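You operate a simulated robot arm through the tools that you are given. There is no shell and no other tool.

You are at the controls of a simulated robot arm. One attempt, no reset.

Task
Put things in order on the top of the dose bench. At the end: the teal torque driver stands where the black plug stood; the silver clean silencer stands where the red brush stood; the white cartridge from the top of the dose bench stands where the silver clean silencer stood; the black plug stands where the white cartridge stood; the red brush is in the brown small carton; whatever was shut is shut again. Leave all else as you found it, and nothing knocked over.

Only the result counts: the job must be done as asked and must still hold three seconds after the hand-in. Knocking over, shifting, dropping, spilling or breaking anything else fails it.

Robot
A 7-joint arm with a two-finger parallel gripper, fixed in place. Base frame: the origin is at the foot of the arm, x ahead of it, y to its left, z up; the work surface is at about z = 0. Units: mm, rad, N and s.
With the tool pointing down near the work surface it reaches from about 220 to 580 mm from the base axis. Its first joint turns from -1.152 to 1.152 rad. Payload 2.5 kg.
The TCP is the grasp point between the finger pads, 23 mm short of the fingertips. In the tool frame z runs along the fingers and y along their closing line. Largest opening 94 mm; finger width 38, thickness 10; the body of the gripper, 54 by 96 mm, starts 39 mm behind the TCP.
Orientation is told as [roll, pitch, yaw] about the base's x, y, z axes, in that order, counted from this pose: with the fingers straight down and closing along the base's y, the tool's x points along the base's -x, its y along +y and its z along -z.

Tools
- The arm moves only by the tool play_rows. Its argument "motion" is a list of rows, each a list of 3 entries, a list of its own where there are three numbers: the shift along the base's x, y, z in m, then the turn, a rotation vector about the base's x, y, z in rad, then the opening in per cent of the stroke, from 0 (shut) to 100 (fully open). In form: [[[tx, ty, tz], [rx, ry, rz], hand], ...]. A call has 1 to 20 rows; each row is the pose to reach, as a shift and turn from the pose commanded when the call began. A row lasts 0.2 s, in which the tool goes at most 50 mm and 0.15 rad; a call with a longer step from one row to the next is refused whole, and so is a gripper value outside its range. A pose out of reach is approached as far as the arm can. The call stops where the force on the tool passes 40 N (or 10 N more than at its start, if that is more) or the arm is blocked; 0.2 s more then pass. The fingers move at their own pace (about 108 mm/s each) and stop on an object; they squeeze with about 25 N. The grip force told is the motor's: it shows also when the fingers shut on nothing. Time passes only in rows, and 0.2 s behind the last, so rows that repeat a pose let the fingers close. The reply holds the time, the measured pose of the TCP, the force on the tool along the base axes, the opening and the grip force, in the units named above and with some noise, with the torque about the TCP (base axes, N m) and any sound that the robot's microphone picked up.
- Cameras (640 x 400 px; columns grow to the right, rows downward): "scene" is fixed at [108.8, -402.7, 543.1]; the picture's right is [0.90, -0.44, 0.00], its down [-0.27, -0.55, -0.79] and it looks along [0.35, 0.71, -0.61] (base axes); focal length 309 px, centre (320, 200). "wrist" rides on the gripper at [86, 16, -74] in the tool frame; the picture's right is [-0.18, 0.98, 0.00], its down [-0.58, -0.11, -0.81] and it looks along [-0.79, -0.15, 0.59] (tool axes); focal length 243 px, centre (320, 200). There is no depth. A picture from a camera that has moved, and an enlarged one, comes with that camera's place and axes in the base frame and with its lens.
- snapshot(camera): a new picture of that camera. No time passes.
- zoom(camera, box): a new picture of the part [left, top, right, bottom] of that camera's present view, enlarged. No time passes.
- close_job(): hands the job in; it is judged then, once.

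Places have to be worked out from the pictures, the camera data and where the tool is seen. Open the gripper and draw the arm clear of the work before you hand the job in, unless the task says otherwise.

The tools are called by a JSON object that holds its "name" and its "arguments". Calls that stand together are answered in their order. play_rows: Moves the arm, as the interface text tells. Its arguments: {"type":"object","properties":{"motion":{"type":"array","items":{"type":"array"}}},"required":["motion"]} The other tools are called the same way: snapshot (camera) takes a picture; zoom (camera, box) takes an enlarged picture of a part of a camera's view; close_job () hands the job in.

At the start:

```text
clock: 0.0
ee_pos: [376.2, 127.9, 317.1]
ee_rot: [0.001, 0.001, -0.002]
ft_force: [0.5, 0.0, 0.2]
torque: [-0.02, -0.01, 0.0]
opening: 94.1
grip_force: 0.1
```

scene: 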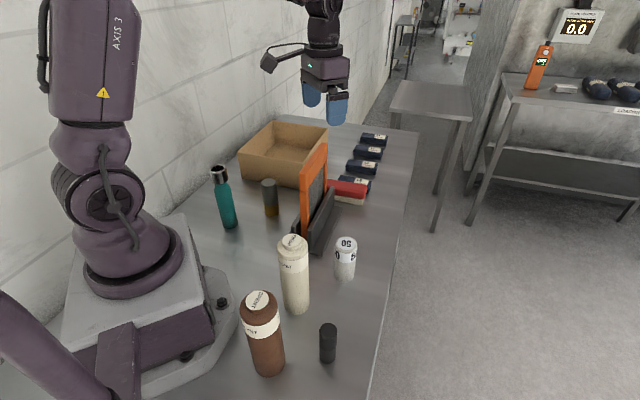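
wrist: 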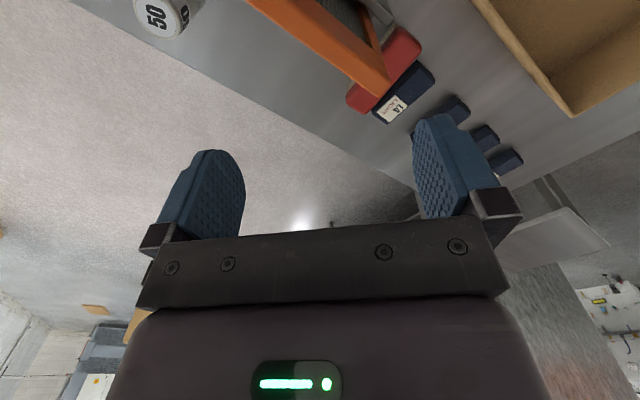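

The scene shows several objects on the bench; I'll zoom in to identify each one first.

{"name": "zoom", "arguments": {"camera": "scene", "box": [180, 110, 420, 260]}}

{"name": "zoom", "arguments": {"camera": "scene", "box": [200, 220, 420, 390]}}

{"name": "zoom", "arguments": {"camera": "scene", "box": [320, 120, 420, 210]}}

{"name": "zoom", "arguments": {"camera": "scene", "box": [480, 0, 640, 120]}}

{"name": "snapshot", "arguments": {"camera": "wrist"}}

```text
2.67 times, centred on (300, 185) of scene
camera zoom: at [108.8, -402.7, 543.1], right [0.9, -0.44, 0.0], down [-0.27, -0.55, -0.79], along [0.35, 0.71, -0.61], focal length 825 px, centre (373, 240)
```

zoom: 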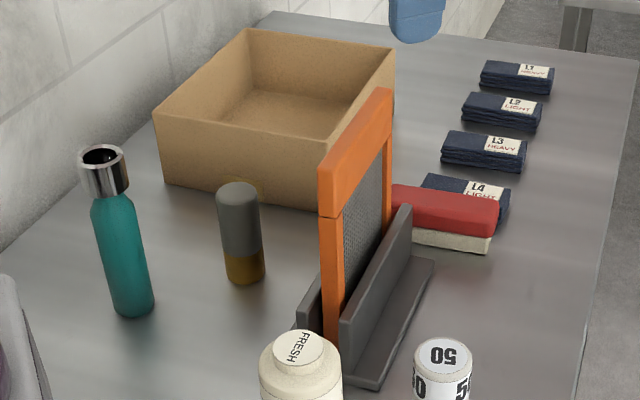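

```text
2.35 times, centred on (310, 305) of scene
camera zoom: at [108.8, -402.7, 543.1], right [0.9, -0.44, 0.0], down [-0.27, -0.55, -0.79], along [0.35, 0.71, -0.61], focal length 728 px, centre (344, -47)
```

zoom: 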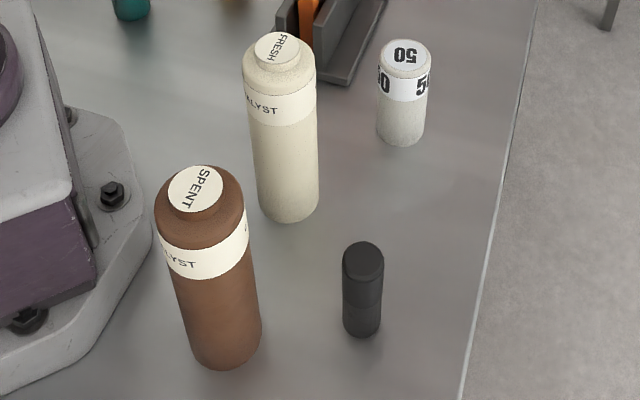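

```text
4.44 times, centred on (370, 165) of scene
camera zoom: at [108.8, -402.7, 543.1], right [0.9, -0.44, 0.0], down [-0.27, -0.55, -0.79], along [0.35, 0.71, -0.61], focal length 1375 px, centre (98, 356)
```

zoom: 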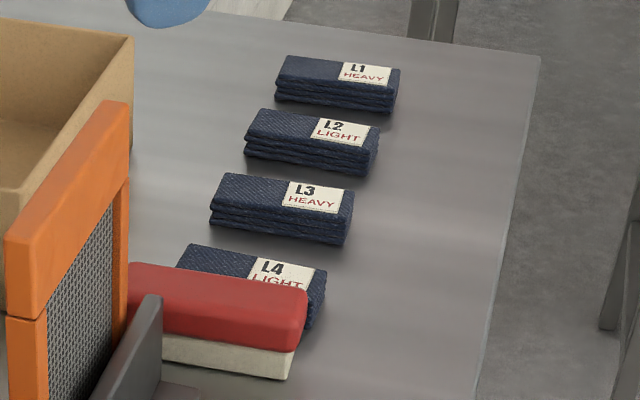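

```text
3.33 times, centred on (560, 60) of scene
camera zoom: at [108.8, -402.7, 543.1], right [0.9, -0.44, 0.0], down [-0.27, -0.55, -0.79], along [0.35, 0.71, -0.61], focal length 1031 px, centre (-480, 667)
```

zoom: 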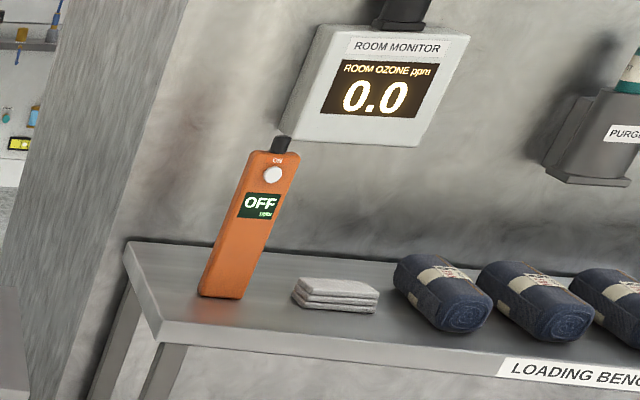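

```text
taken
camera wrist: at [289.8, 146.0, 392.8], right [0.18, 0.98, 0.0], down [0.58, -0.11, 0.81], along [0.79, -0.15, -0.59], focal length 243 px, centre (320, 200)
```

wrist: 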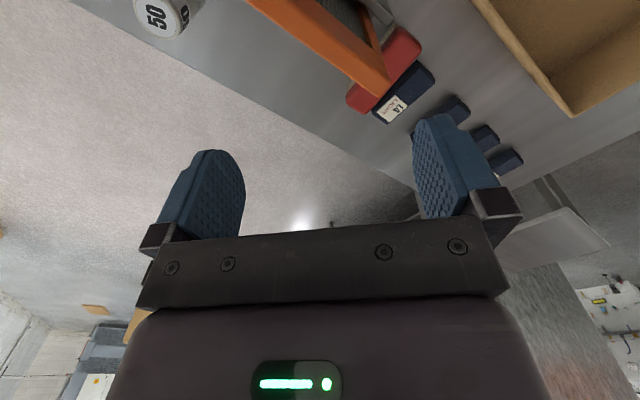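

I can identify the objects: teal driver, grey/brass cylinder, orange frame, white "50", cream FRESH, brown SPENT, black plug, red brush and carton. I'll pitch the wrist down to see the brush area from above.

{"name": "play_rows", "arguments": {"motion": [[[0, 0, 0.01], [0, 0.15, 0], 100], [[0, 0, 0.02], [0, 0.3, 0], 100], [[0, 0, 0.03], [0, 0.45, 0], 100], [[0, 0, 0.04], [0, 0.6, 0], 100]]}}

{"name": "snapshot", "arguments": {"camera": "wrist"}}

{"name": "snapshot", "arguments": {"camera": "scene"}}

```text
clock: 1.0
ee_pos: [375.4, 129.5, 358.4]
ee_rot: [-0.002, 0.601, 0.001]
ft_force: [-0.2, -0.7, -0.6]
torque: [0.0, -0.02, 0.01]
opening: 94.1
grip_force: 0.0
```

```text
taken
camera wrist: at [347.4, 146.0, 469.0], right [0.15, 0.98, -0.1], down [0.94, -0.11, 0.33], along [0.32, -0.15, -0.94], focal length 243 px, centre (320, 200)
```

wrist: 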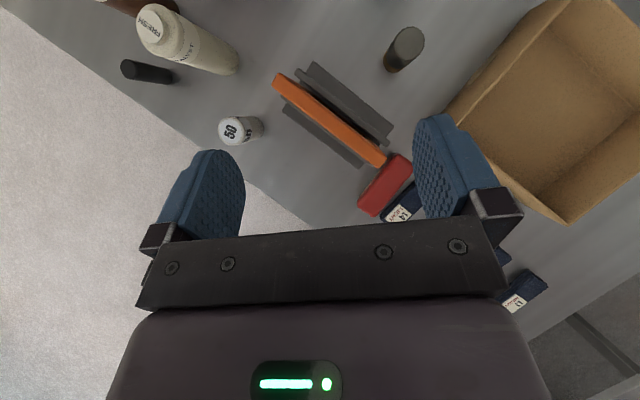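

```text
taken
```

scene: 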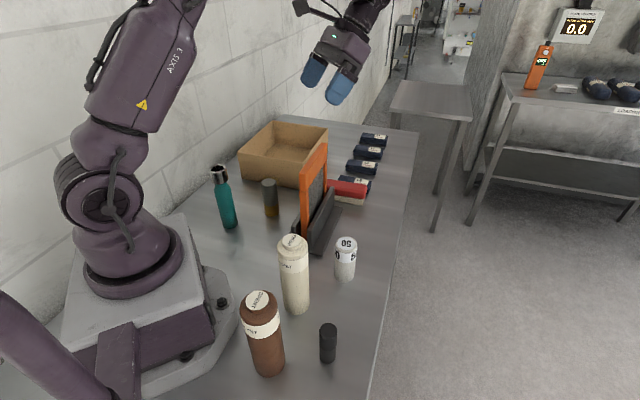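

This view is good. I'll zoom in on the brush region, the silencer and the other items.

{"name": "zoom", "arguments": {"camera": "wrist", "box": [330, 120, 490, 240]}}

{"name": "zoom", "arguments": {"camera": "wrist", "box": [100, 0, 460, 170]}}

{"name": "zoom", "arguments": {"camera": "scene", "box": [240, 20, 420, 210]}}

```text
3.33 times, centred on (410, 180) of wrist
camera zoom: at [347.4, 146.0, 469.0], right [0.15, 0.98, -0.1], down [0.94, -0.11, 0.33], along [0.32, -0.15, -0.94], focal length 809 px, centre (20, 267)
```

zoom: 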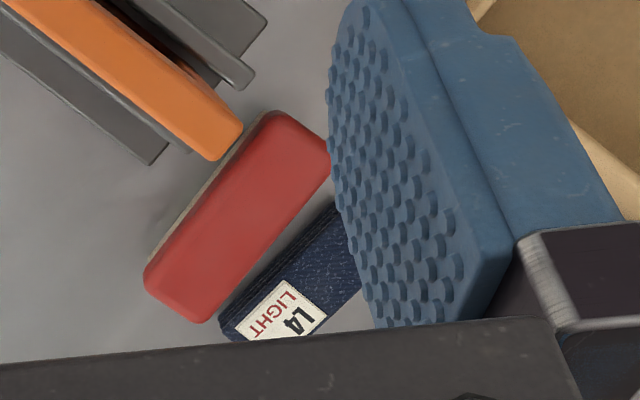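

```text
1.78 times, centred on (280, 85) of wrist
camera zoom: at [347.4, 146.0, 469.0], right [0.15, 0.98, -0.1], down [0.94, -0.11, 0.33], along [0.32, -0.15, -0.94], focal length 431 px, centre (391, 404)
```

zoom: 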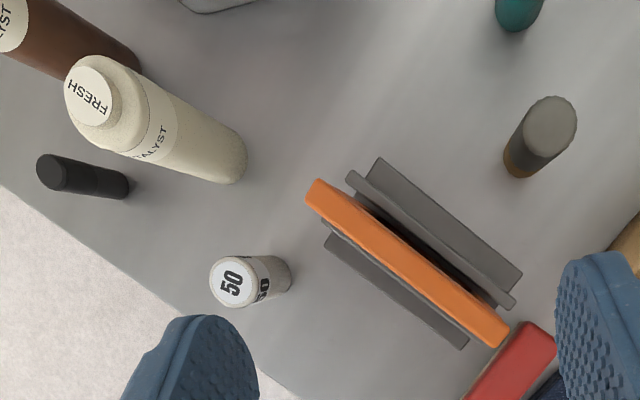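

```text
2.11 times, centred on (330, 115) of scene
camera zoom: at [108.8, -402.7, 543.1], right [0.9, -0.44, 0.0], down [-0.27, -0.55, -0.79], along [0.35, 0.71, -0.61], focal length 651 px, centre (299, 379)
```

zoom: 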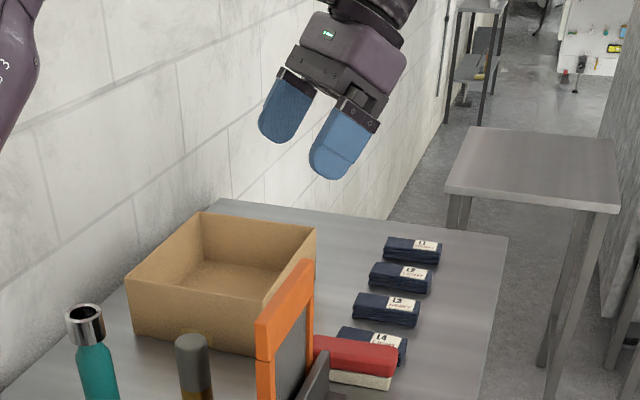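

The brush centre works out to about (483, 200) with its long axis at about 141°. The frame is about 165 mm tall, and its end is near (412, 181). I'll level the tool and yaw to -39°.

{"name": "play_rows", "arguments": {"motion": [[[0.02, 0.015, -0.01], [0, -0.15, 0], 100], [[0.04, 0.03, -0.02], [0, -0.3, 0], 100], [[0.06, 0.045, -0.03], [0, -0.45, 0], 100], [[0.08, 0.06, -0.04], [0, -0.6, 0], 100]]}}

{"name": "play_rows", "arguments": {"motion": [[[0, 0, 0], [0, 0, -0.14], 100], [[0, 0, 0], [0, 0, -0.28], 100], [[0, 0, 0], [0, 0, -0.42], 100], [[0, 0, 0], [0, 0, -0.56], 100], [[0, 0, 0], [0, 0, -0.684], 100]]}}

{"name": "snapshot", "arguments": {"camera": "wrist"}}

{"name": "snapshot", "arguments": {"camera": "scene"}}

```text
clock: 2.0
ee_pos: [456.6, 186.7, 317.6]
ee_rot: [-0.001, -0.001, 0.0]
ft_force: [-0.4, -0.4, -0.3]
torque: [0.0, 0.01, 0.01]
opening: 94.0
grip_force: 0.0
```

```text
clock: 3.2
ee_pos: [455.1, 187.9, 316.8]
ee_rot: [0.001, -0.001, -0.686]
ft_force: [-0.2, 0.1, 0.4]
torque: [-0.04, -0.02, -0.01]
opening: 93.9
grip_force: 0.1
```

```text
taken
camera wrist: at [399.0, 257.2, 392.5], right [0.77, 0.64, 0.0], down [0.38, -0.45, 0.81], along [0.52, -0.62, -0.59], focal length 243 px, centre (320, 200)
```

wrist: 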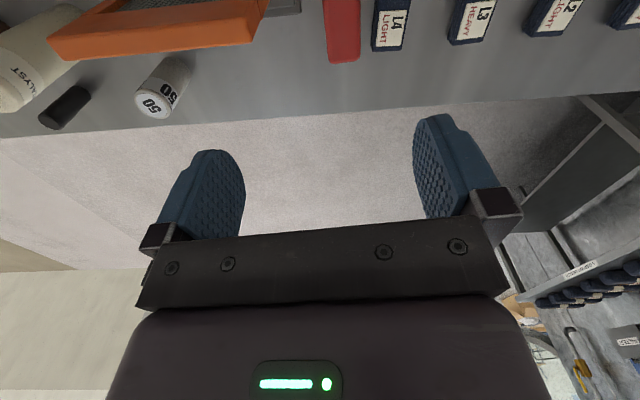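

```text
taken
```

scene: 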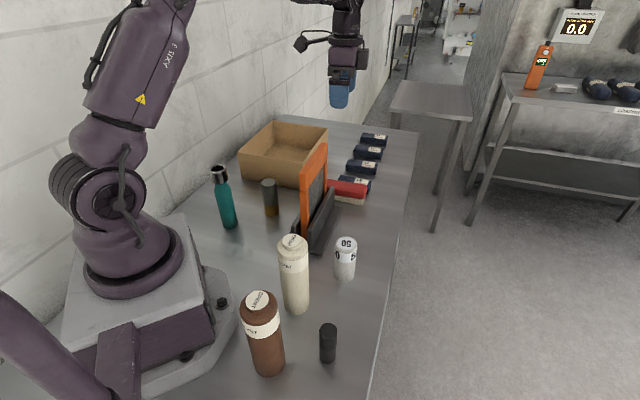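

I'll zoom in on the brush and L4 in this view to refine the gap and the alignment.

{"name": "zoom", "arguments": {"camera": "wrist", "box": [230, 0, 430, 100]}}

{"name": "zoom", "arguments": {"camera": "wrist", "box": [0, 0, 220, 140]}}

```text
3.20 times, centred on (330, 50) of wrist
camera zoom: at [399.0, 257.2, 392.5], right [0.77, 0.64, 0.0], down [0.38, -0.45, 0.81], along [0.52, -0.62, -0.59], focal length 776 px, centre (288, 680)
```

zoom: 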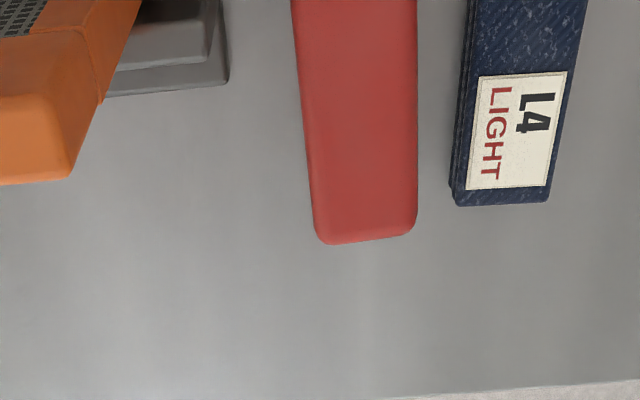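

```text
2.86 times, centred on (110, 70) of wrist
camera zoom: at [399.0, 257.2, 392.5], right [0.77, 0.64, 0.0], down [0.38, -0.45, 0.81], along [0.52, -0.62, -0.59], focal length 693 px, centre (920, 571)
```

zoom: 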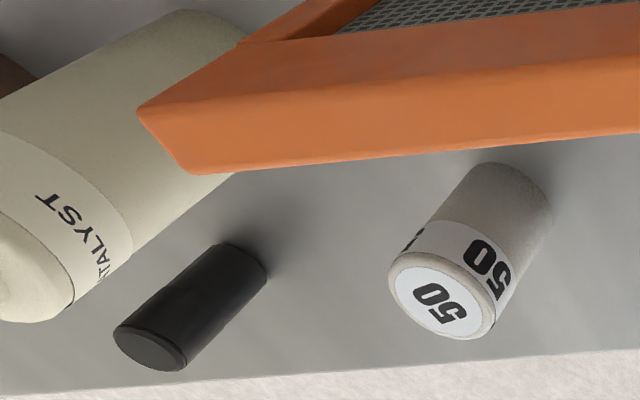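

The gap to L4 is about 17 mm. I'm moving above the brush with a 56 mm opening and descending to z≈75 for a check.

{"name": "play_rows", "arguments": {"motion": [[[0.033, 0.007, -0.01], [0, 0, 0], 60], [[0.033, 0.007, -0.05], [0, 0, 0], 60], [[0.033, 0.007, -0.1], [0, 0, 0], 60], [[0.033, 0.007, -0.14], [0, 0, 0], 60], [[0.033, 0.007, -0.18], [0, 0, 0], 60], [[0.033, 0.007, -0.21], [0, 0, 0], 60], [[0.033, 0.007, -0.235], [0, 0, 0], 60], [[0.033, 0.007, -0.242], [0, 0, 0], 60]]}}

{"name": "snapshot", "arguments": {"camera": "wrist"}}

{"name": "zoom", "arguments": {"camera": "scene", "box": [270, 100, 430, 220]}}

```text
clock: 5.0
ee_pos: [488.6, 194.4, 75.5]
ee_rot: [0.0, 0.0, -0.685]
ft_force: [0.0, 0.4, -0.4]
torque: [-0.01, -0.05, -0.01]
opening: 56.3
grip_force: 0.0
```

```text
taken
camera wrist: at [431.4, 262.7, 150.4], right [0.76, 0.65, 0.0], down [0.38, -0.45, 0.81], along [0.52, -0.62, -0.59], focal length 243 px, centre (320, 200)
```

wrist: 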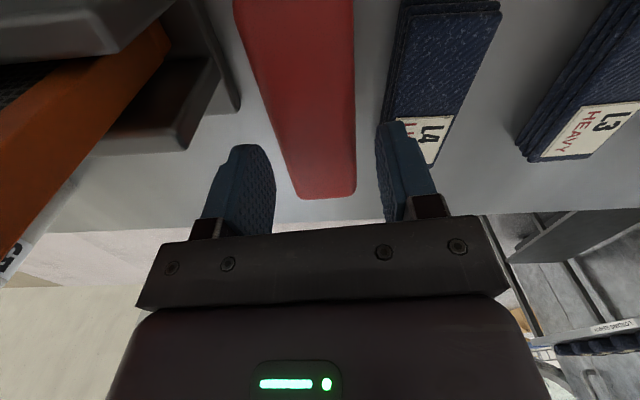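

```text
3.33 times, centred on (350, 160) of scene
camera zoom: at [108.8, -402.7, 543.1], right [0.9, -0.44, 0.0], down [-0.27, -0.55, -0.79], along [0.35, 0.71, -0.61], focal length 1031 px, centre (220, 333)
```

zoom: 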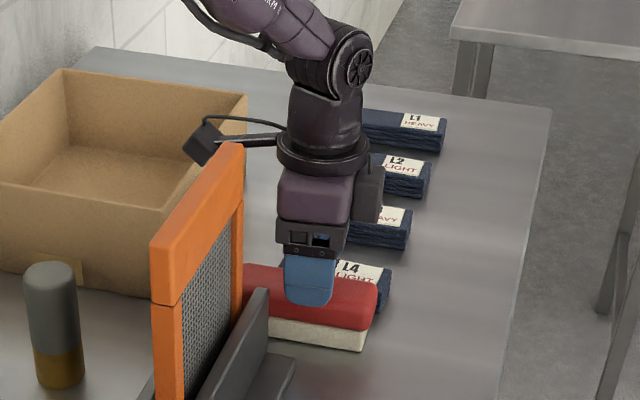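

The fingers straddle the brush evenly and clear L4. I'm descending to z≈47 and closing.

{"name": "play_rows", "arguments": {"motion": [[[0, 0, -0.015], [0, 0, 0], 60], [[0, 0, -0.028], [0, 0, 0], 60], [[0, 0, -0.028], [0, 0, 0], 40], [[0, 0, -0.028], [0, 0, 0], 20], [[0, 0, -0.028], [0, 0, 0], 20], [[0, 0, -0.028], [0, 0, 0], 20]]}}

{"name": "snapshot", "arguments": {"camera": "wrist"}}

```text
clock: 6.4
ee_pos: [487.8, 196.0, 46.7]
ee_rot: [-0.001, -0.001, -0.684]
ft_force: [0.5, -1.0, 3.6]
torque: [-0.05, 0.03, 0.08]
opening: 43.3
grip_force: 24.9
```

```text
taken
camera wrist: at [432.4, 264.6, 121.8], right [0.76, 0.65, 0.0], down [0.38, -0.45, 0.81], along [0.52, -0.62, -0.59], focal length 243 px, centre (320, 200)
```

wrist: 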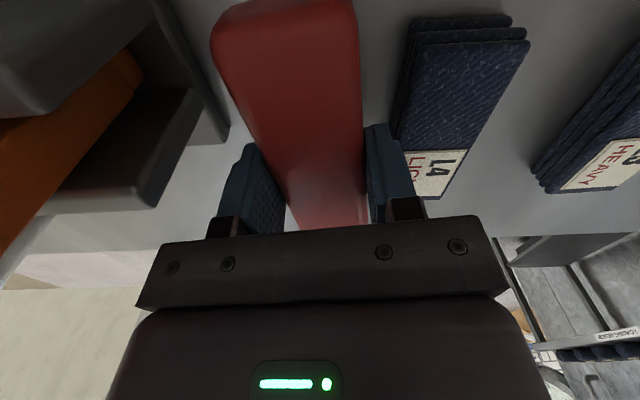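

Gripped at 43 mm. I'm lifting straight up and then moving over to the carton.

{"name": "play_rows", "arguments": {"motion": [[[0, 0, 0.03], [0, 0, 0], 20], [[0, 0, 0.07], [0, 0, 0], 20], [[0, 0, 0.115], [0, 0, 0], 20], [[0, 0, 0.16], [0, 0, 0], 20], [[0, 0, 0.2], [0, 0, 0], 20], [[-0.015, 0.03, 0.205], [0, 0, 0], 20], [[-0.035, 0.07, 0.205], [0, 0, 0], 20], [[-0.053, 0.105, 0.205], [0, 0, 0], 20]]}}

{"name": "snapshot", "arguments": {"camera": "wrist"}}

{"name": "snapshot", "arguments": {"camera": "scene"}}

```text
clock: 8.2
ee_pos: [435.9, 299.8, 252.7]
ee_rot: [-0.002, -0.001, -0.685]
ft_force: [0.0, 0.7, -0.5]
torque: [0.03, 0.04, 0.01]
opening: 18.9
grip_force: 0.1
```

```text
taken
camera wrist: at [379.2, 368.3, 327.7], right [0.76, 0.65, 0.0], down [0.38, -0.45, 0.81], along [0.52, -0.62, -0.59], focal length 243 px, centre (320, 200)
```

wrist: 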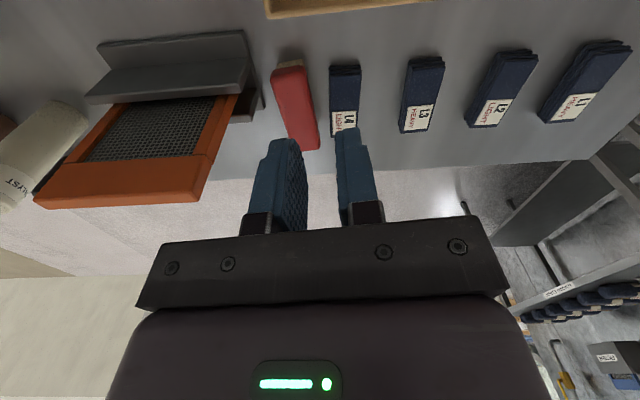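

```text
taken
```

scene: 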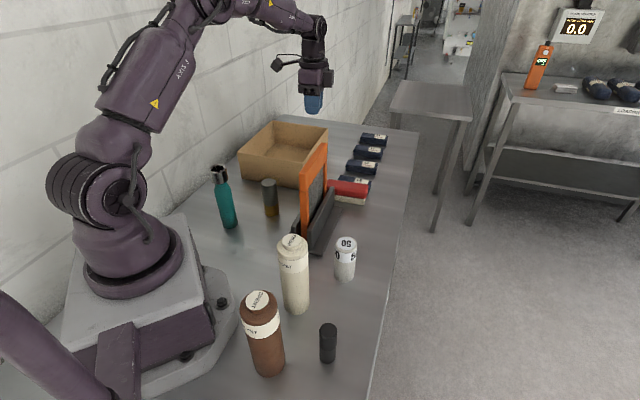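

The grip slipped off: the opening shows 19 mm and the brush is still on the bench. I need a deeper grasp, so I'll look closely at where the brush lies now.

{"name": "zoom", "arguments": {"camera": "wrist", "box": [240, 40, 400, 160]}}

{"name": "zoom", "arguments": {"camera": "scene", "box": [320, 160, 400, 220]}}

```text
3.33 times, centred on (320, 100) of wrist
camera zoom: at [379.2, 368.3, 327.7], right [0.76, 0.65, 0.0], down [0.38, -0.45, 0.81], along [0.52, -0.62, -0.59], focal length 809 px, centre (320, 533)
```

zoom: 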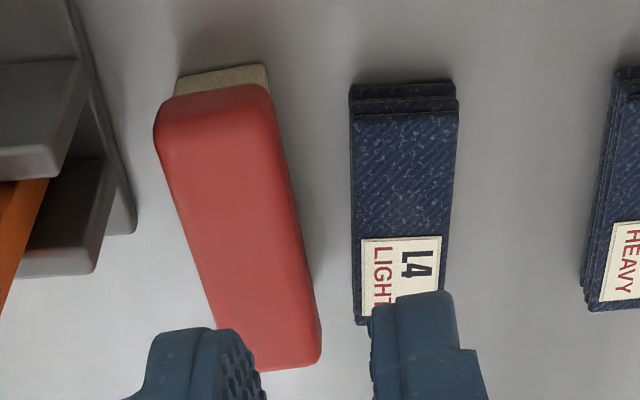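

```text
6.67 times, centred on (360, 190) of scene
camera zoom: at [108.8, -402.8, 543.1], right [0.9, -0.44, 0.0], down [-0.27, -0.55, -0.79], along [0.35, 0.71, -0.61], focal length 2062 px, centre (53, 267)
```

zoom: 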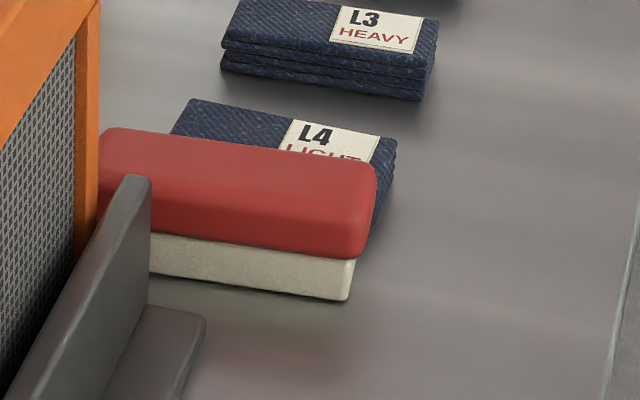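

The brush is about 49 mm tall with a 25 mm red part on top, centred at about (482, 200), and the gap to L4 at the grasp is about 23 mm. I'm returning with slightly more yaw and descending to z≈75 for a check before going deep.

{"name": "play_rows", "arguments": {"motion": [[[0.02, -0.04, 0], [0, 0, -0.01], 56], [[0.04, -0.08, 0], [0, 0, -0.02], 56], [[0.0473, -0.1004, 0], [0, 0, -0.03], 56], [[0.0473, -0.1004, -0.045], [0, 0, -0.03], 56], [[0.0473, -0.1004, -0.09], [0, 0, -0.03], 56], [[0.0473, -0.1004, -0.135], [0, 0, -0.03], 56], [[0.0473, -0.1004, -0.165], [0, 0, -0.03], 56], [[0.0473, -0.1004, -0.174], [0, 0, -0.03], 56]]}}

{"name": "snapshot", "arguments": {"camera": "wrist"}}

```text
clock: 10.0
ee_pos: [482.9, 200.3, 78.5]
ee_rot: [0.0, 0.001, -0.715]
ft_force: [-0.2, 0.3, 0.0]
torque: [0.01, -0.02, -0.01]
opening: 52.6
grip_force: 0.0
```

```text
taken
camera wrist: at [428.8, 270.3, 153.2], right [0.78, 0.62, 0.0], down [0.37, -0.46, 0.81], along [0.5, -0.63, -0.59], focal length 243 px, centre (320, 200)
```

wrist: 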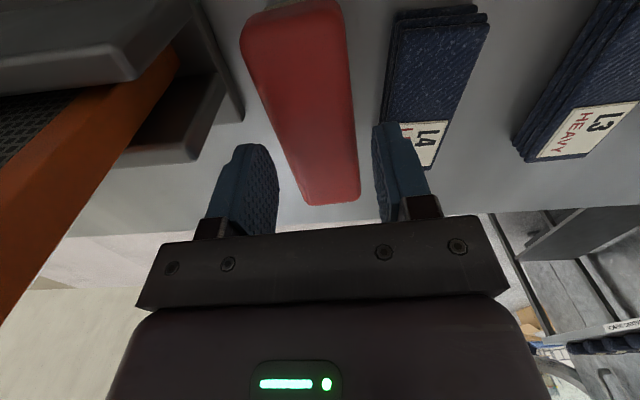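

Alignment is centred. I'm descending to z≈33 and closing fully.

{"name": "play_rows", "arguments": {"motion": [[[0, 0, -0.02], [0, 0, 0], 56], [[0, 0, -0.035], [0, 0, 0], 56], [[0, 0, -0.045], [0, 0, 0], 56], [[0, 0, -0.045], [0, 0, 0], 40], [[0, 0, -0.045], [0, 0, 0], 20], [[0, 0, -0.045], [0, 0, 0], 0], [[0, 0, -0.045], [0, 0, 0], 0], [[0, 0, -0.045], [0, 0, 0], 0]]}}

```text
clock: 11.8
ee_pos: [484.2, 200.0, 31.9]
ee_rot: [0.001, 0.002, -0.715]
ft_force: [0.8, -1.6, 5.6]
torque: [0.15, 0.23, -0.03]
opening: 43.4
grip_force: 24.6
```

The grip is at 43.4 mm with no contact fault. I'm lifting slowly a little and checking.

{"name": "play_rows", "arguments": {"motion": [[[0, 0, 0.01], [0, 0, 0], 0], [[0, 0, 0.02], [0, 0, 0], 0], [[0, 0, 0.035], [0, 0, 0], 0], [[0, 0, 0.05], [0, 0, 0], 0], [[0, 0, 0.05], [0, 0, 0], 0]]}}

{"name": "snapshot", "arguments": {"camera": "wrist"}}

{"name": "zoom", "arguments": {"camera": "scene", "box": [270, 100, 430, 220]}}

```text
clock: 13.0
ee_pos: [484.3, 200.6, 82.4]
ee_rot: [0.002, 0.0, -0.713]
ft_force: [-0.5, 0.2, -0.6]
torque: [-0.01, 0.01, 0.0]
opening: 43.8
grip_force: 25.0
```

```text
taken
camera wrist: at [429.5, 269.9, 157.9], right [0.78, 0.62, 0.0], down [0.37, -0.46, 0.81], along [0.5, -0.63, -0.59], focal length 243 px, centre (320, 200)
```

wrist: 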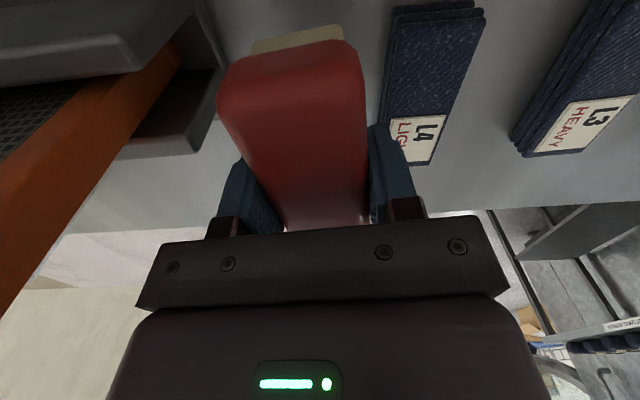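

```text
3.33 times, centred on (350, 160) of scene
camera zoom: at [108.8, -402.7, 543.1], right [0.9, -0.44, 0.0], down [-0.27, -0.55, -0.79], along [0.35, 0.71, -0.61], focal length 1031 px, centre (220, 333)
```

zoom: 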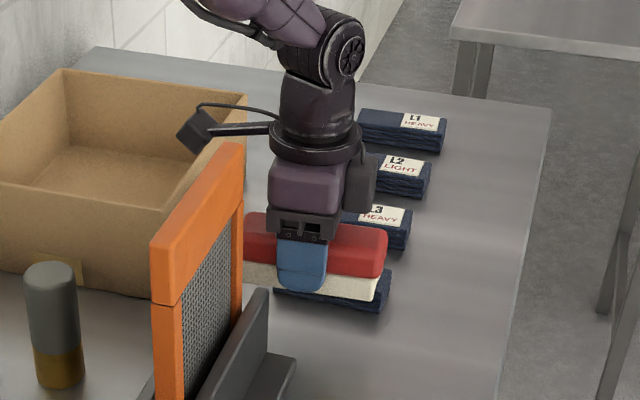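

The brush is held now. I'm raising it and turning the wrist to view the carton squarely before placing.

{"name": "play_rows", "arguments": {"motion": [[[0, 0, 0.045], [0, 0, 0], 0], [[0, 0, 0.09], [0, 0, 0], 0], [[0, 0, 0.135], [0, 0, 0], 0], [[0, 0, 0.18], [0, 0, 0], 0], [[-0.01, 0.01, 0.2], [0, 0, 0.13], 0], [[-0.025, 0.02, 0.2], [0, 0, 0.26], 0], [[-0.04, 0.03, 0.2], [0, 0, 0.39], 0], [[-0.06, 0.04, 0.2], [0, 0, 0.52], 0], [[-0.08, 0.05, 0.2], [0, 0, 0.65], 0], [[-0.1, 0.06, 0.2], [0, 0, 0.78], 0], [[-0.12, 0.07, 0.2], [0, 0, 0.91], 0], [[-0.135, 0.08, 0.2], [0, 0, 1.04], 0], [[-0.145, 0.09, 0.2], [0, 0, 1.17], 0], [[-0.155, 0.1, 0.2], [0, 0, 1.3], 0], [[-0.155, 0.1, 0.2], [0, 0, 1.43], 0], [[-0.155, 0.1, 0.2], [0, 0, 1.5], 0]]}}

{"name": "snapshot", "arguments": {"camera": "wrist"}}

{"name": "snapshot", "arguments": {"camera": "scene"}}

```text
clock: 16.4
ee_pos: [328.8, 300.5, 283.6]
ee_rot: [0.0, 0.001, 0.789]
ft_force: [0.0, 0.4, -0.8]
torque: [0.03, 0.01, 0.01]
opening: 43.7
grip_force: 25.2
```

```text
taken
camera wrist: at [256.6, 252.4, 358.3], right [-0.57, 0.82, 0.0], down [0.49, 0.34, 0.81], along [0.66, 0.46, -0.59], focal length 243 px, centre (320, 200)
```

wrist: 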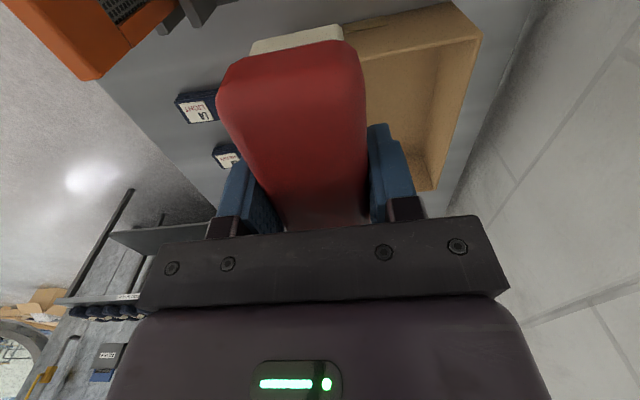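

```text
taken
```

scene: 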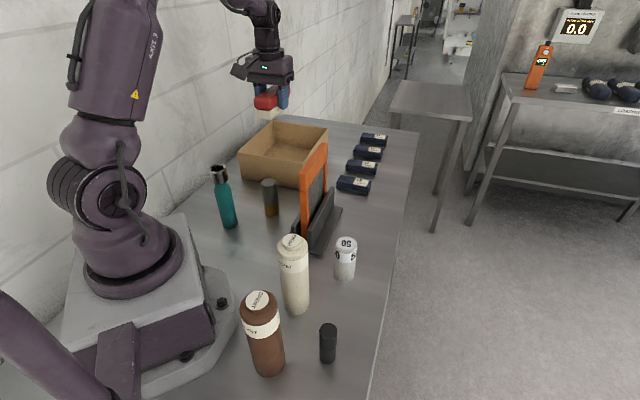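

The carton is confirmed: corners about (246,438), (414,615), (560,464) and (392,287), with the rim at 94 mm. I'm rotating back and moving over the spot (385, 390).

{"name": "play_rows", "arguments": {"motion": [[[0.005, 0.008, 0], [0, 0, -0.14], 0], [[0.01, 0.016, 0], [0, 0, -0.28], 0], [[0.015, 0.024, 0], [0, 0, -0.42], 0], [[0.02, 0.032, 0], [0, 0, -0.56], 0], [[0.025, 0.04, 0], [0, 0, -0.7], 0], [[0.03, 0.048, 0], [0, 0, -0.84], 0], [[0.035, 0.056, 0], [0, 0, -0.98], 0], [[0.04, 0.064, 0], [0, 0, -1.12], 0], [[0.045, 0.072, 0], [0, 0, -1.26], 0], [[0.05, 0.08, 0], [0, 0, -1.4], 0], [[0.0564, 0.0896, 0], [0, 0, -1.546], 0], [[0.0564, 0.0896, -0.04], [0, 0, -1.546], 0], [[0.0564, 0.0896, -0.08], [0, 0, -1.546], 0], [[0.0564, 0.0896, -0.11], [0, 0, -1.546], 0], [[0.0564, 0.0896, -0.13], [0, 0, -1.546], 0]]}}

{"name": "snapshot", "arguments": {"camera": "wrist"}}

{"name": "zoom", "arguments": {"camera": "scene", "box": [220, 40, 380, 210]}}

```text
clock: 19.6
ee_pos: [386.2, 391.0, 153.2]
ee_rot: [0.001, 0.0, -0.759]
ft_force: [-0.1, 0.2, -0.6]
torque: [0.0, 0.02, 0.05]
opening: 43.5
grip_force: 24.6
```

```text
taken
camera wrist: at [334.0, 462.2, 228.4], right [0.81, 0.59, 0.0], down [0.35, -0.48, 0.81], along [0.47, -0.65, -0.59], focal length 243 px, centre (320, 200)
```

wrist: 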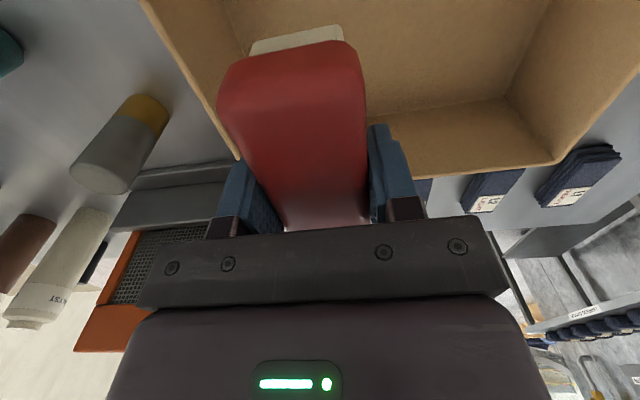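

```text
2.35 times, centred on (300, 125) of scene
camera zoom: at [108.8, -402.7, 543.1], right [0.9, -0.44, 0.0], down [-0.27, -0.55, -0.79], along [0.35, 0.71, -0.61], focal length 728 px, centre (367, 376)
```

zoom: 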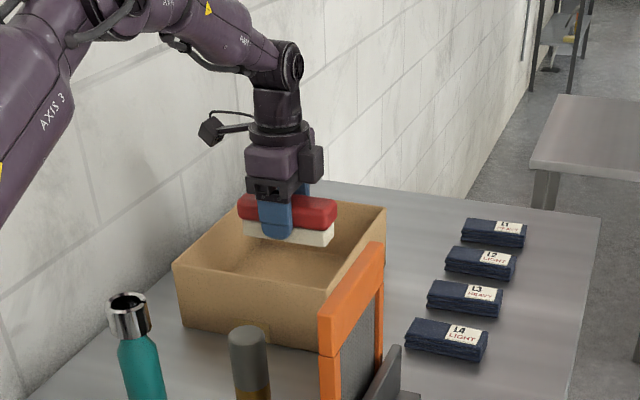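

The gripper body clears the near wall by about 14 mm. I'm lowering the brush into the carton.

{"name": "play_rows", "arguments": {"motion": [[[0, 0, -0.03], [0, 0, 0], 0], [[0, 0, -0.06], [0, 0, 0], 0], [[0, 0, -0.085], [0, 0, 0], 0], [[0, 0, -0.1], [0, 0, 0], 0], [[0, 0, -0.11], [0, 0, 0], 0], [[0, 0, -0.114], [0, 0, 0], 0], [[0, 0, -0.116], [0, 0, 0], 0]]}}

{"name": "zoom", "arguments": {"camera": "scene", "box": [220, 40, 380, 210]}}

```text
clock: 21.2
ee_pos: [384.1, 388.7, 38.2]
ee_rot: [0.002, -0.002, -0.76]
ft_force: [-1.7, -4.4, 13.9]
torque: [-0.15, 0.15, 0.01]
opening: 43.9
grip_force: 24.6
```

```text
2.35 times, centred on (300, 125) of scene
camera zoom: at [108.8, -402.8, 543.1], right [0.9, -0.44, 0.0], down [-0.27, -0.55, -0.79], along [0.35, 0.71, -0.61], focal length 728 px, centre (367, 376)
```

zoom: 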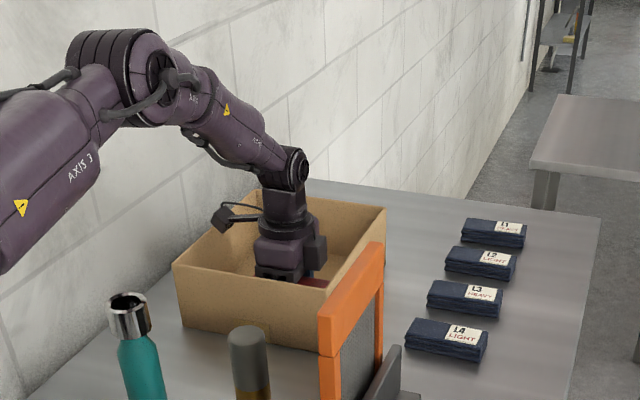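

The brush has touched the carton floor. I'm opening moderately and lifting straight out.

{"name": "play_rows", "arguments": {"motion": [[[0, 0, 0.001], [0, 0, 0], 50], [[0, 0, 0.001], [0, 0, 0], 60], [[0, 0, 0.001], [0, 0, 0], 64], [[0, 0, 0.02], [0, 0, 0], 64], [[0, 0, 0.05], [0, 0, 0], 64], [[0, 0, 0.095], [0, 0, 0], 64], [[0, 0, 0.14], [0, 0, 0], 64], [[0, 0, 0.185], [0, 0, 0], 64], [[0, 0, 0.21], [0, 0, 0], 64]]}}

{"name": "snapshot", "arguments": {"camera": "scene"}}

{"name": "snapshot", "arguments": {"camera": "wrist"}}

```text
clock: 23.2
ee_pos: [384.8, 389.6, 248.9]
ee_rot: [-0.001, 0.0, -0.761]
ft_force: [-0.3, -0.1, 0.2]
torque: [0.0, 0.0, 0.0]
opening: 60.4
grip_force: 0.1
```

```text
taken
```

scene: 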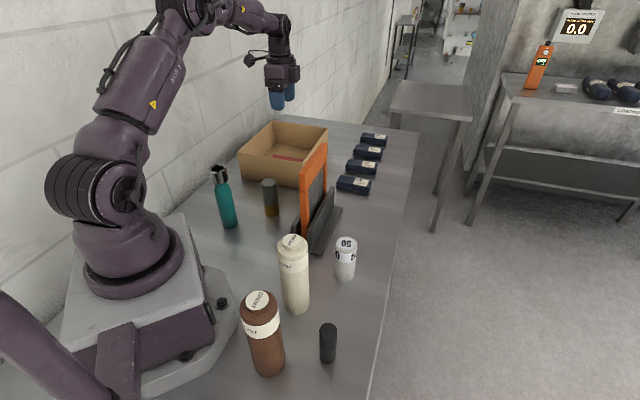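

```text
taken
camera wrist: at [334.0, 461.7, 323.3], right [0.81, 0.59, 0.0], down [0.35, -0.48, 0.81], along [0.47, -0.65, -0.59], focal length 243 px, centre (320, 200)
```

wrist: 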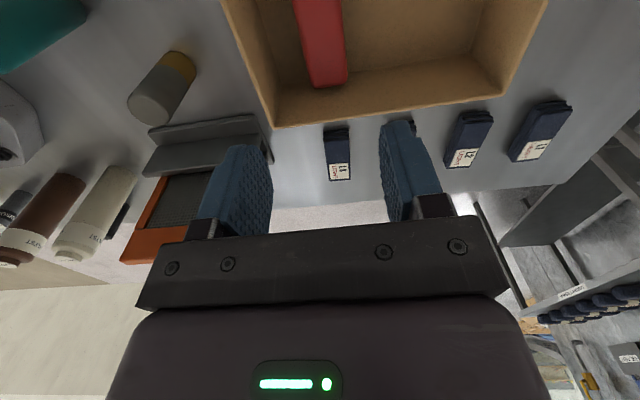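

The brush is in the carton. Next is the silencer, so I'll zoom in on it and the teal driver.

{"name": "zoom", "arguments": {"camera": "wrist", "box": [80, 20, 280, 145]}}

{"name": "zoom", "arguments": {"camera": "scene", "box": [190, 150, 310, 240]}}

```text
3.20 times, centred on (180, 82) of wrist
camera zoom: at [334.0, 461.7, 323.3], right [0.81, 0.59, 0.0], down [0.35, -0.48, 0.81], along [0.47, -0.65, -0.59], focal length 776 px, centre (768, 576)
```

zoom: 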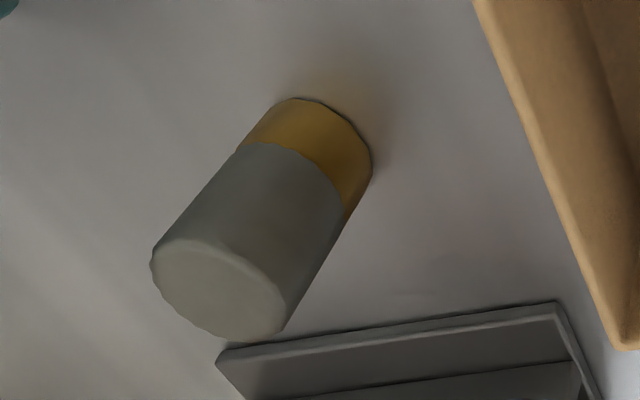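

```text
4.44 times, centred on (250, 195) of scene
camera zoom: at [108.8, -402.7, 543.1], right [0.9, -0.44, 0.0], down [-0.27, -0.55, -0.79], along [0.35, 0.71, -0.61], focal length 1375 px, centre (631, 222)
```

zoom: 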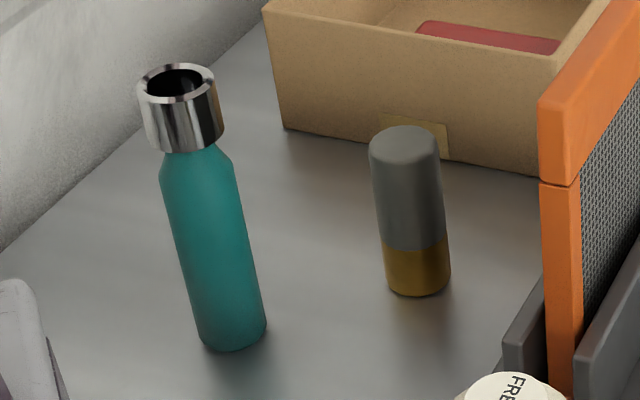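

The silencer is at roughly (276, 236), about 95 mm tall and about 41 mm in diameter. I'm moving above it with the gripper fully open at z≈170 to check alignment.

{"name": "play_rows", "arguments": {"motion": [[[-0.025, -0.035, 0], [0, 0, 0], 64], [[-0.05, -0.07, 0], [0, 0, 0], 100], [[-0.075, -0.106, 0], [0, 0, 0], 100], [[-0.1, -0.142, 0], [0, 0, 0], 100], [[-0.109, -0.154, -0.03], [0, 0, 0], 100], [[-0.109, -0.154, -0.06], [0, 0, 0], 100], [[-0.109, -0.154, -0.08], [0, 0, 0], 100]]}}

{"name": "snapshot", "arguments": {"camera": "wrist"}}

{"name": "snapshot", "arguments": {"camera": "scene"}}

```text
clock: 24.8
ee_pos: [277.2, 236.7, 166.1]
ee_rot: [0.001, -0.001, -0.761]
ft_force: [-0.5, 0.1, 0.0]
torque: [0.01, 0.0, 0.0]
opening: 94.0
grip_force: 0.0
```

```text
taken
camera wrist: at [226.0, 307.9, 241.1], right [0.81, 0.59, 0.0], down [0.35, -0.48, 0.81], along [0.47, -0.65, -0.59], focal length 243 px, centre (320, 200)
```

wrist: 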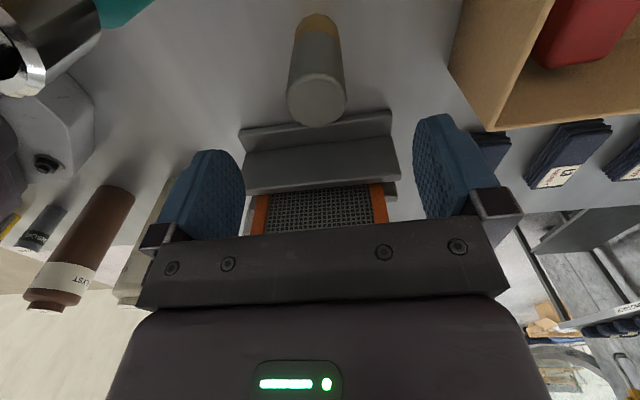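

```text
taken
```

scene: 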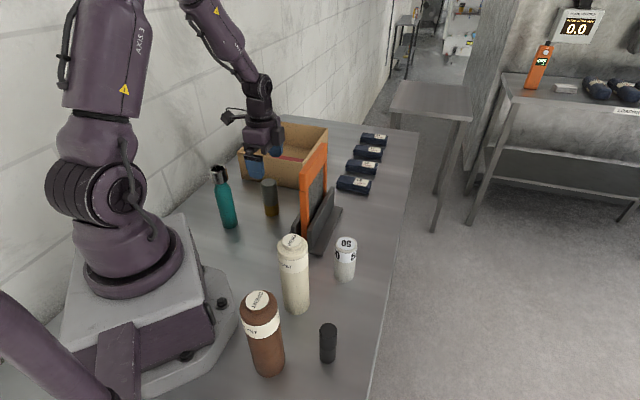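

The silencer is centred under the tool at about (276.5, 237). I'm descending to z≈60 and closing.

{"name": "play_rows", "arguments": {"motion": [[[0, 0, -0.03], [0, 0, 0], 100], [[0, 0, -0.06], [0, 0, 0], 100], [[0, 0, -0.085], [0, 0, 0], 100], [[0, 0, -0.1], [0, 0, 0], 100], [[0, 0, -0.106], [0, 0, 0], 100], [[0, 0, -0.106], [0, 0, 0], 75], [[0, 0, -0.106], [0, 0, 0], 60], [[0, 0, -0.106], [0, 0, 0], 40], [[0, 0, -0.106], [0, 0, 0], 20], [[0, 0, -0.106], [0, 0, 0], 10], [[0, 0, -0.106], [0, 0, 0], 0], [[0, 0, -0.106], [0, 0, 0], 0]]}}

{"name": "snapshot", "arguments": {"camera": "wrist"}}

{"name": "zoom", "arguments": {"camera": "scene", "box": [190, 120, 350, 240]}}

```text
clock: 27.4
ee_pos: [276.7, 236.7, 62.1]
ee_rot: [-0.001, 0.0, -0.761]
ft_force: [0.2, 0.4, -0.3]
torque: [-0.01, 0.03, 0.0]
opening: 39.2
grip_force: 24.6
```

```text
taken
camera wrist: at [225.3, 308.4, 137.4], right [0.81, 0.59, 0.0], down [0.35, -0.48, 0.81], along [0.47, -0.65, -0.59], focal length 243 px, centre (320, 200)
```

wrist: 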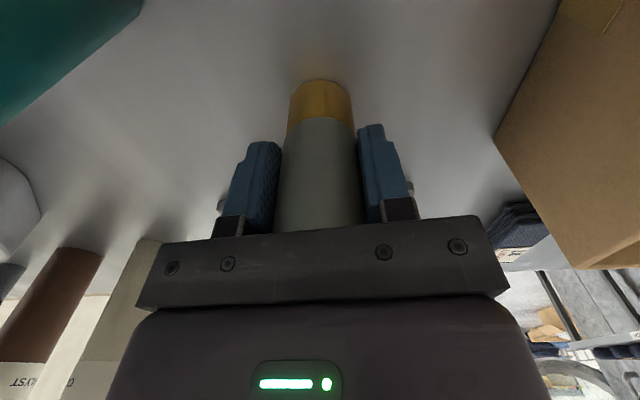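

```text
3.33 times, centred on (270, 180) of scene
camera zoom: at [108.8, -402.7, 543.1], right [0.9, -0.44, 0.0], down [-0.27, -0.55, -0.79], along [0.35, 0.71, -0.61], focal length 1031 px, centre (487, 267)
```

zoom: 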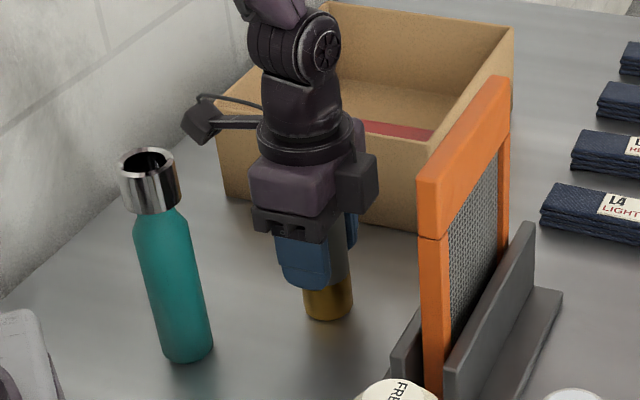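

Gripped (39 mm). I'm lifting to z≈262 and travelling above the old brush spot, then descending partway.

{"name": "play_rows", "arguments": {"motion": [[[0, 0, 0.02], [0, 0, 0], 0], [[0, 0, 0.06], [0, 0, 0], 0], [[0, 0, 0.105], [0, 0, 0], 0], [[0, 0, 0.15], [0, 0, 0], 0], [[0, 0, 0.19], [0, 0, 0], 0], [[0.02, -0.003, 0.2], [0, 0, 0], 0], [[0.06, -0.01, 0.2], [0, 0, 0.02], 0], [[0.1, -0.018, 0.2], [0, 0, 0.04], 0], [[0.14, -0.026, 0.2], [0, 0, 0.05], 0], [[0.18, -0.034, 0.2], [0, 0, 0.05], 0], [[0.2065, -0.0392, 0.2], [0, 0, 0.05], 0], [[0.2065, -0.0392, 0.16], [0, 0, 0.05], 0], [[0.2065, -0.0392, 0.12], [0, 0, 0.05], 0], [[0.2065, -0.0392, 0.08], [0, 0, 0.05], 0], [[0.2065, -0.0392, 0.05], [0, 0, 0.05], 0], [[0.2065, -0.0392, 0.03], [0, 0, 0.05], 0]]}}

{"name": "snapshot", "arguments": {"camera": "wrist"}}

{"name": "zoom", "arguments": {"camera": "scene", "box": [270, 80, 430, 220]}}

```text
clock: 30.8
ee_pos: [484.8, 196.1, 93.2]
ee_rot: [0.002, 0.001, -0.712]
ft_force: [-0.1, -0.1, -0.7]
torque: [0.0, 0.02, -0.01]
opening: 39.2
grip_force: 24.5
```

```text
taken
camera wrist: at [429.8, 265.5, 168.4], right [0.78, 0.63, 0.0], down [0.37, -0.46, 0.81], along [0.5, -0.63, -0.59], focal length 243 px, centre (320, 200)
```

wrist: 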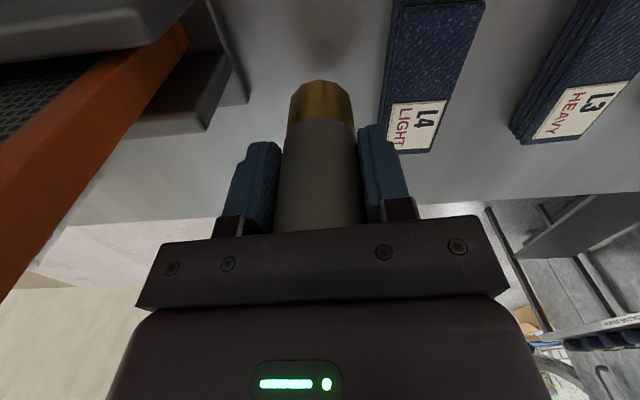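

```text
2.86 times, centred on (350, 150) of scene
camera zoom: at [108.8, -402.7, 543.1], right [0.9, -0.44, 0.0], down [-0.27, -0.55, -0.79], along [0.35, 0.71, -0.61], focal length 884 px, centre (234, 343)
```

zoom: 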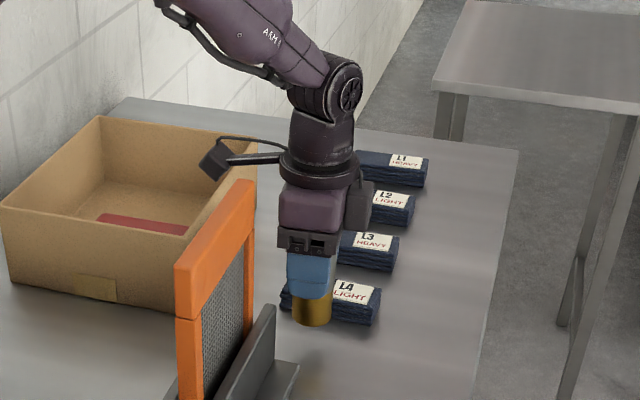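

Position is good. I'm lowering the last 30 mm gently and releasing.

{"name": "play_rows", "arguments": {"motion": [[[0, 0, -0.015], [0, 0, 0], 0], [[0, 0, -0.025], [0, 0, 0], 0], [[0, 0, -0.0295], [0, 0, 0], 0], [[0, 0, -0.0295], [0, 0, 0], 0]]}}

```text
clock: 31.8
ee_pos: [482.0, 196.8, 62.5]
ee_rot: [-0.002, -0.001, -0.711]
ft_force: [0.1, 0.0, -1.1]
torque: [0.03, 0.04, -0.01]
opening: 39.1
grip_force: 25.2
```

{"name": "play_rows", "arguments": {"motion": [[[0, 0, -0.001], [0, 0, 0], 0], [[0, 0, -0.001], [0, 0, 0], 45], [[0, 0, -0.001], [0, 0, 0], 55], [[0, 0, -0.001], [0, 0, 0], 65], [[0, 0, -0.001], [0, 0, 0], 65], [[0, 0, 0.03], [0, 0, 0], 65], [[0, 0, 0.07], [0, 0, 0], 65], [[0, 0, 0.115], [0, 0, 0], 65], [[0, 0, 0.16], [0, 0, 0], 65], [[0, 0, 0.2], [0, 0, 0], 65]]}}

{"name": "snapshot", "arguments": {"camera": "wrist"}}

{"name": "snapshot", "arguments": {"camera": "scene"}}

```text
clock: 34.0
ee_pos: [483.7, 199.5, 263.1]
ee_rot: [-0.003, 0.0, -0.71]
ft_force: [-1.2, -0.1, -1.0]
torque: [0.01, -0.02, -0.02]
opening: 61.3
grip_force: 0.1
```

```text
taken
camera wrist: at [428.9, 269.0, 337.7], right [0.78, 0.62, 0.0], down [0.37, -0.46, 0.81], along [0.5, -0.63, -0.59], focal length 243 px, centre (320, 200)
```

wrist: 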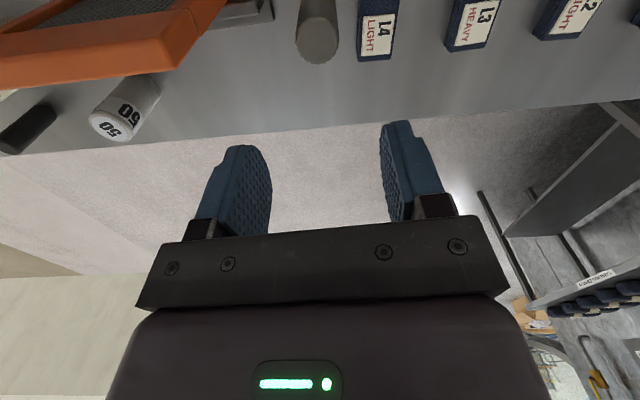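

```text
taken
```

scene: 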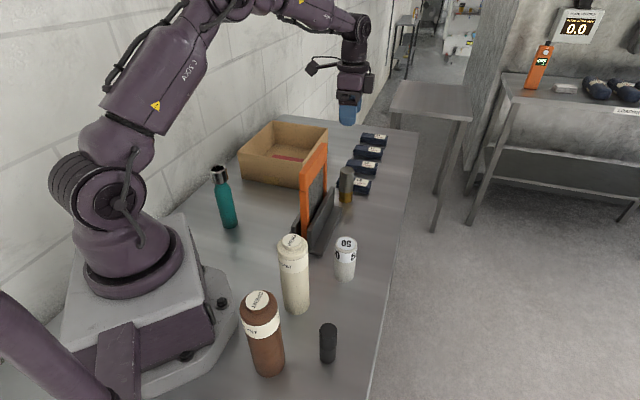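

The silencer stands on the old brush spot. Next I'm moving above the white "50" cartridge with yaw -0.3 to keep the camera clear of FRESH and the frame.

{"name": "play_rows", "arguments": {"motion": [[[-0.02, -0.035, 0], [0, 0, 0.07], 100], [[-0.043, -0.073, 0], [0, 0, 0.14], 100], [[-0.065, -0.112, 0], [0, 0, 0.21], 100], [[-0.088, -0.15, 0], [0, 0, 0.28], 100], [[-0.11, -0.19, 0], [0, 0, 0.35], 100], [[-0.13, -0.22, 0], [0, 0, 0.41], 100], [[-0.134, -0.23, -0.02], [0, 0, 0.41], 100], [[-0.134, -0.23, -0.06], [0, 0, 0.41], 100], [[-0.134, -0.23, -0.085], [0, 0, 0.41], 100]]}}

{"name": "snapshot", "arguments": {"camera": "wrist"}}

{"name": "snapshot", "arguments": {"camera": "scene"}}

```text
clock: 36.0
ee_pos: [346.8, -31.1, 176.6]
ee_rot: [0.0, 0.0, -0.3]
ft_force: [-0.5, -1.2, 0.1]
torque: [-0.01, 0.01, 0.01]
opening: 94.2
grip_force: 0.1
```

```text
taken
camera wrist: at [269.8, 10.8, 251.8], right [0.47, 0.88, 0.0], down [0.52, -0.28, 0.81], along [0.71, -0.38, -0.59], focal length 243 px, centre (320, 200)
```

wrist: 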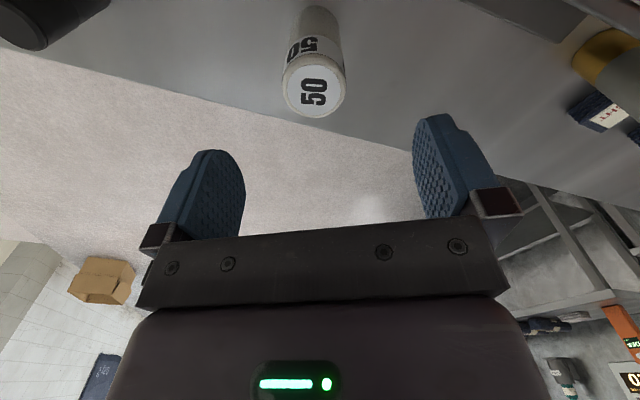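

```text
taken
```

scene: 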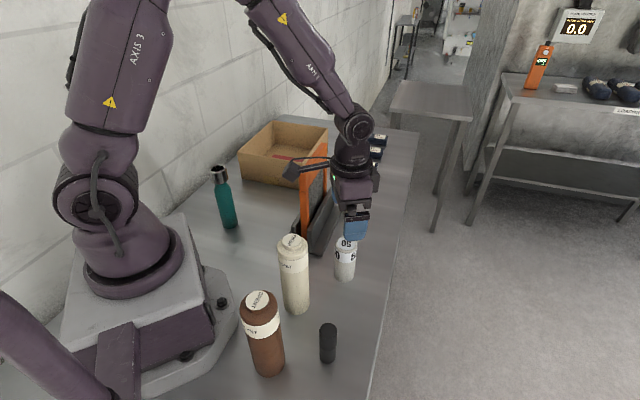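

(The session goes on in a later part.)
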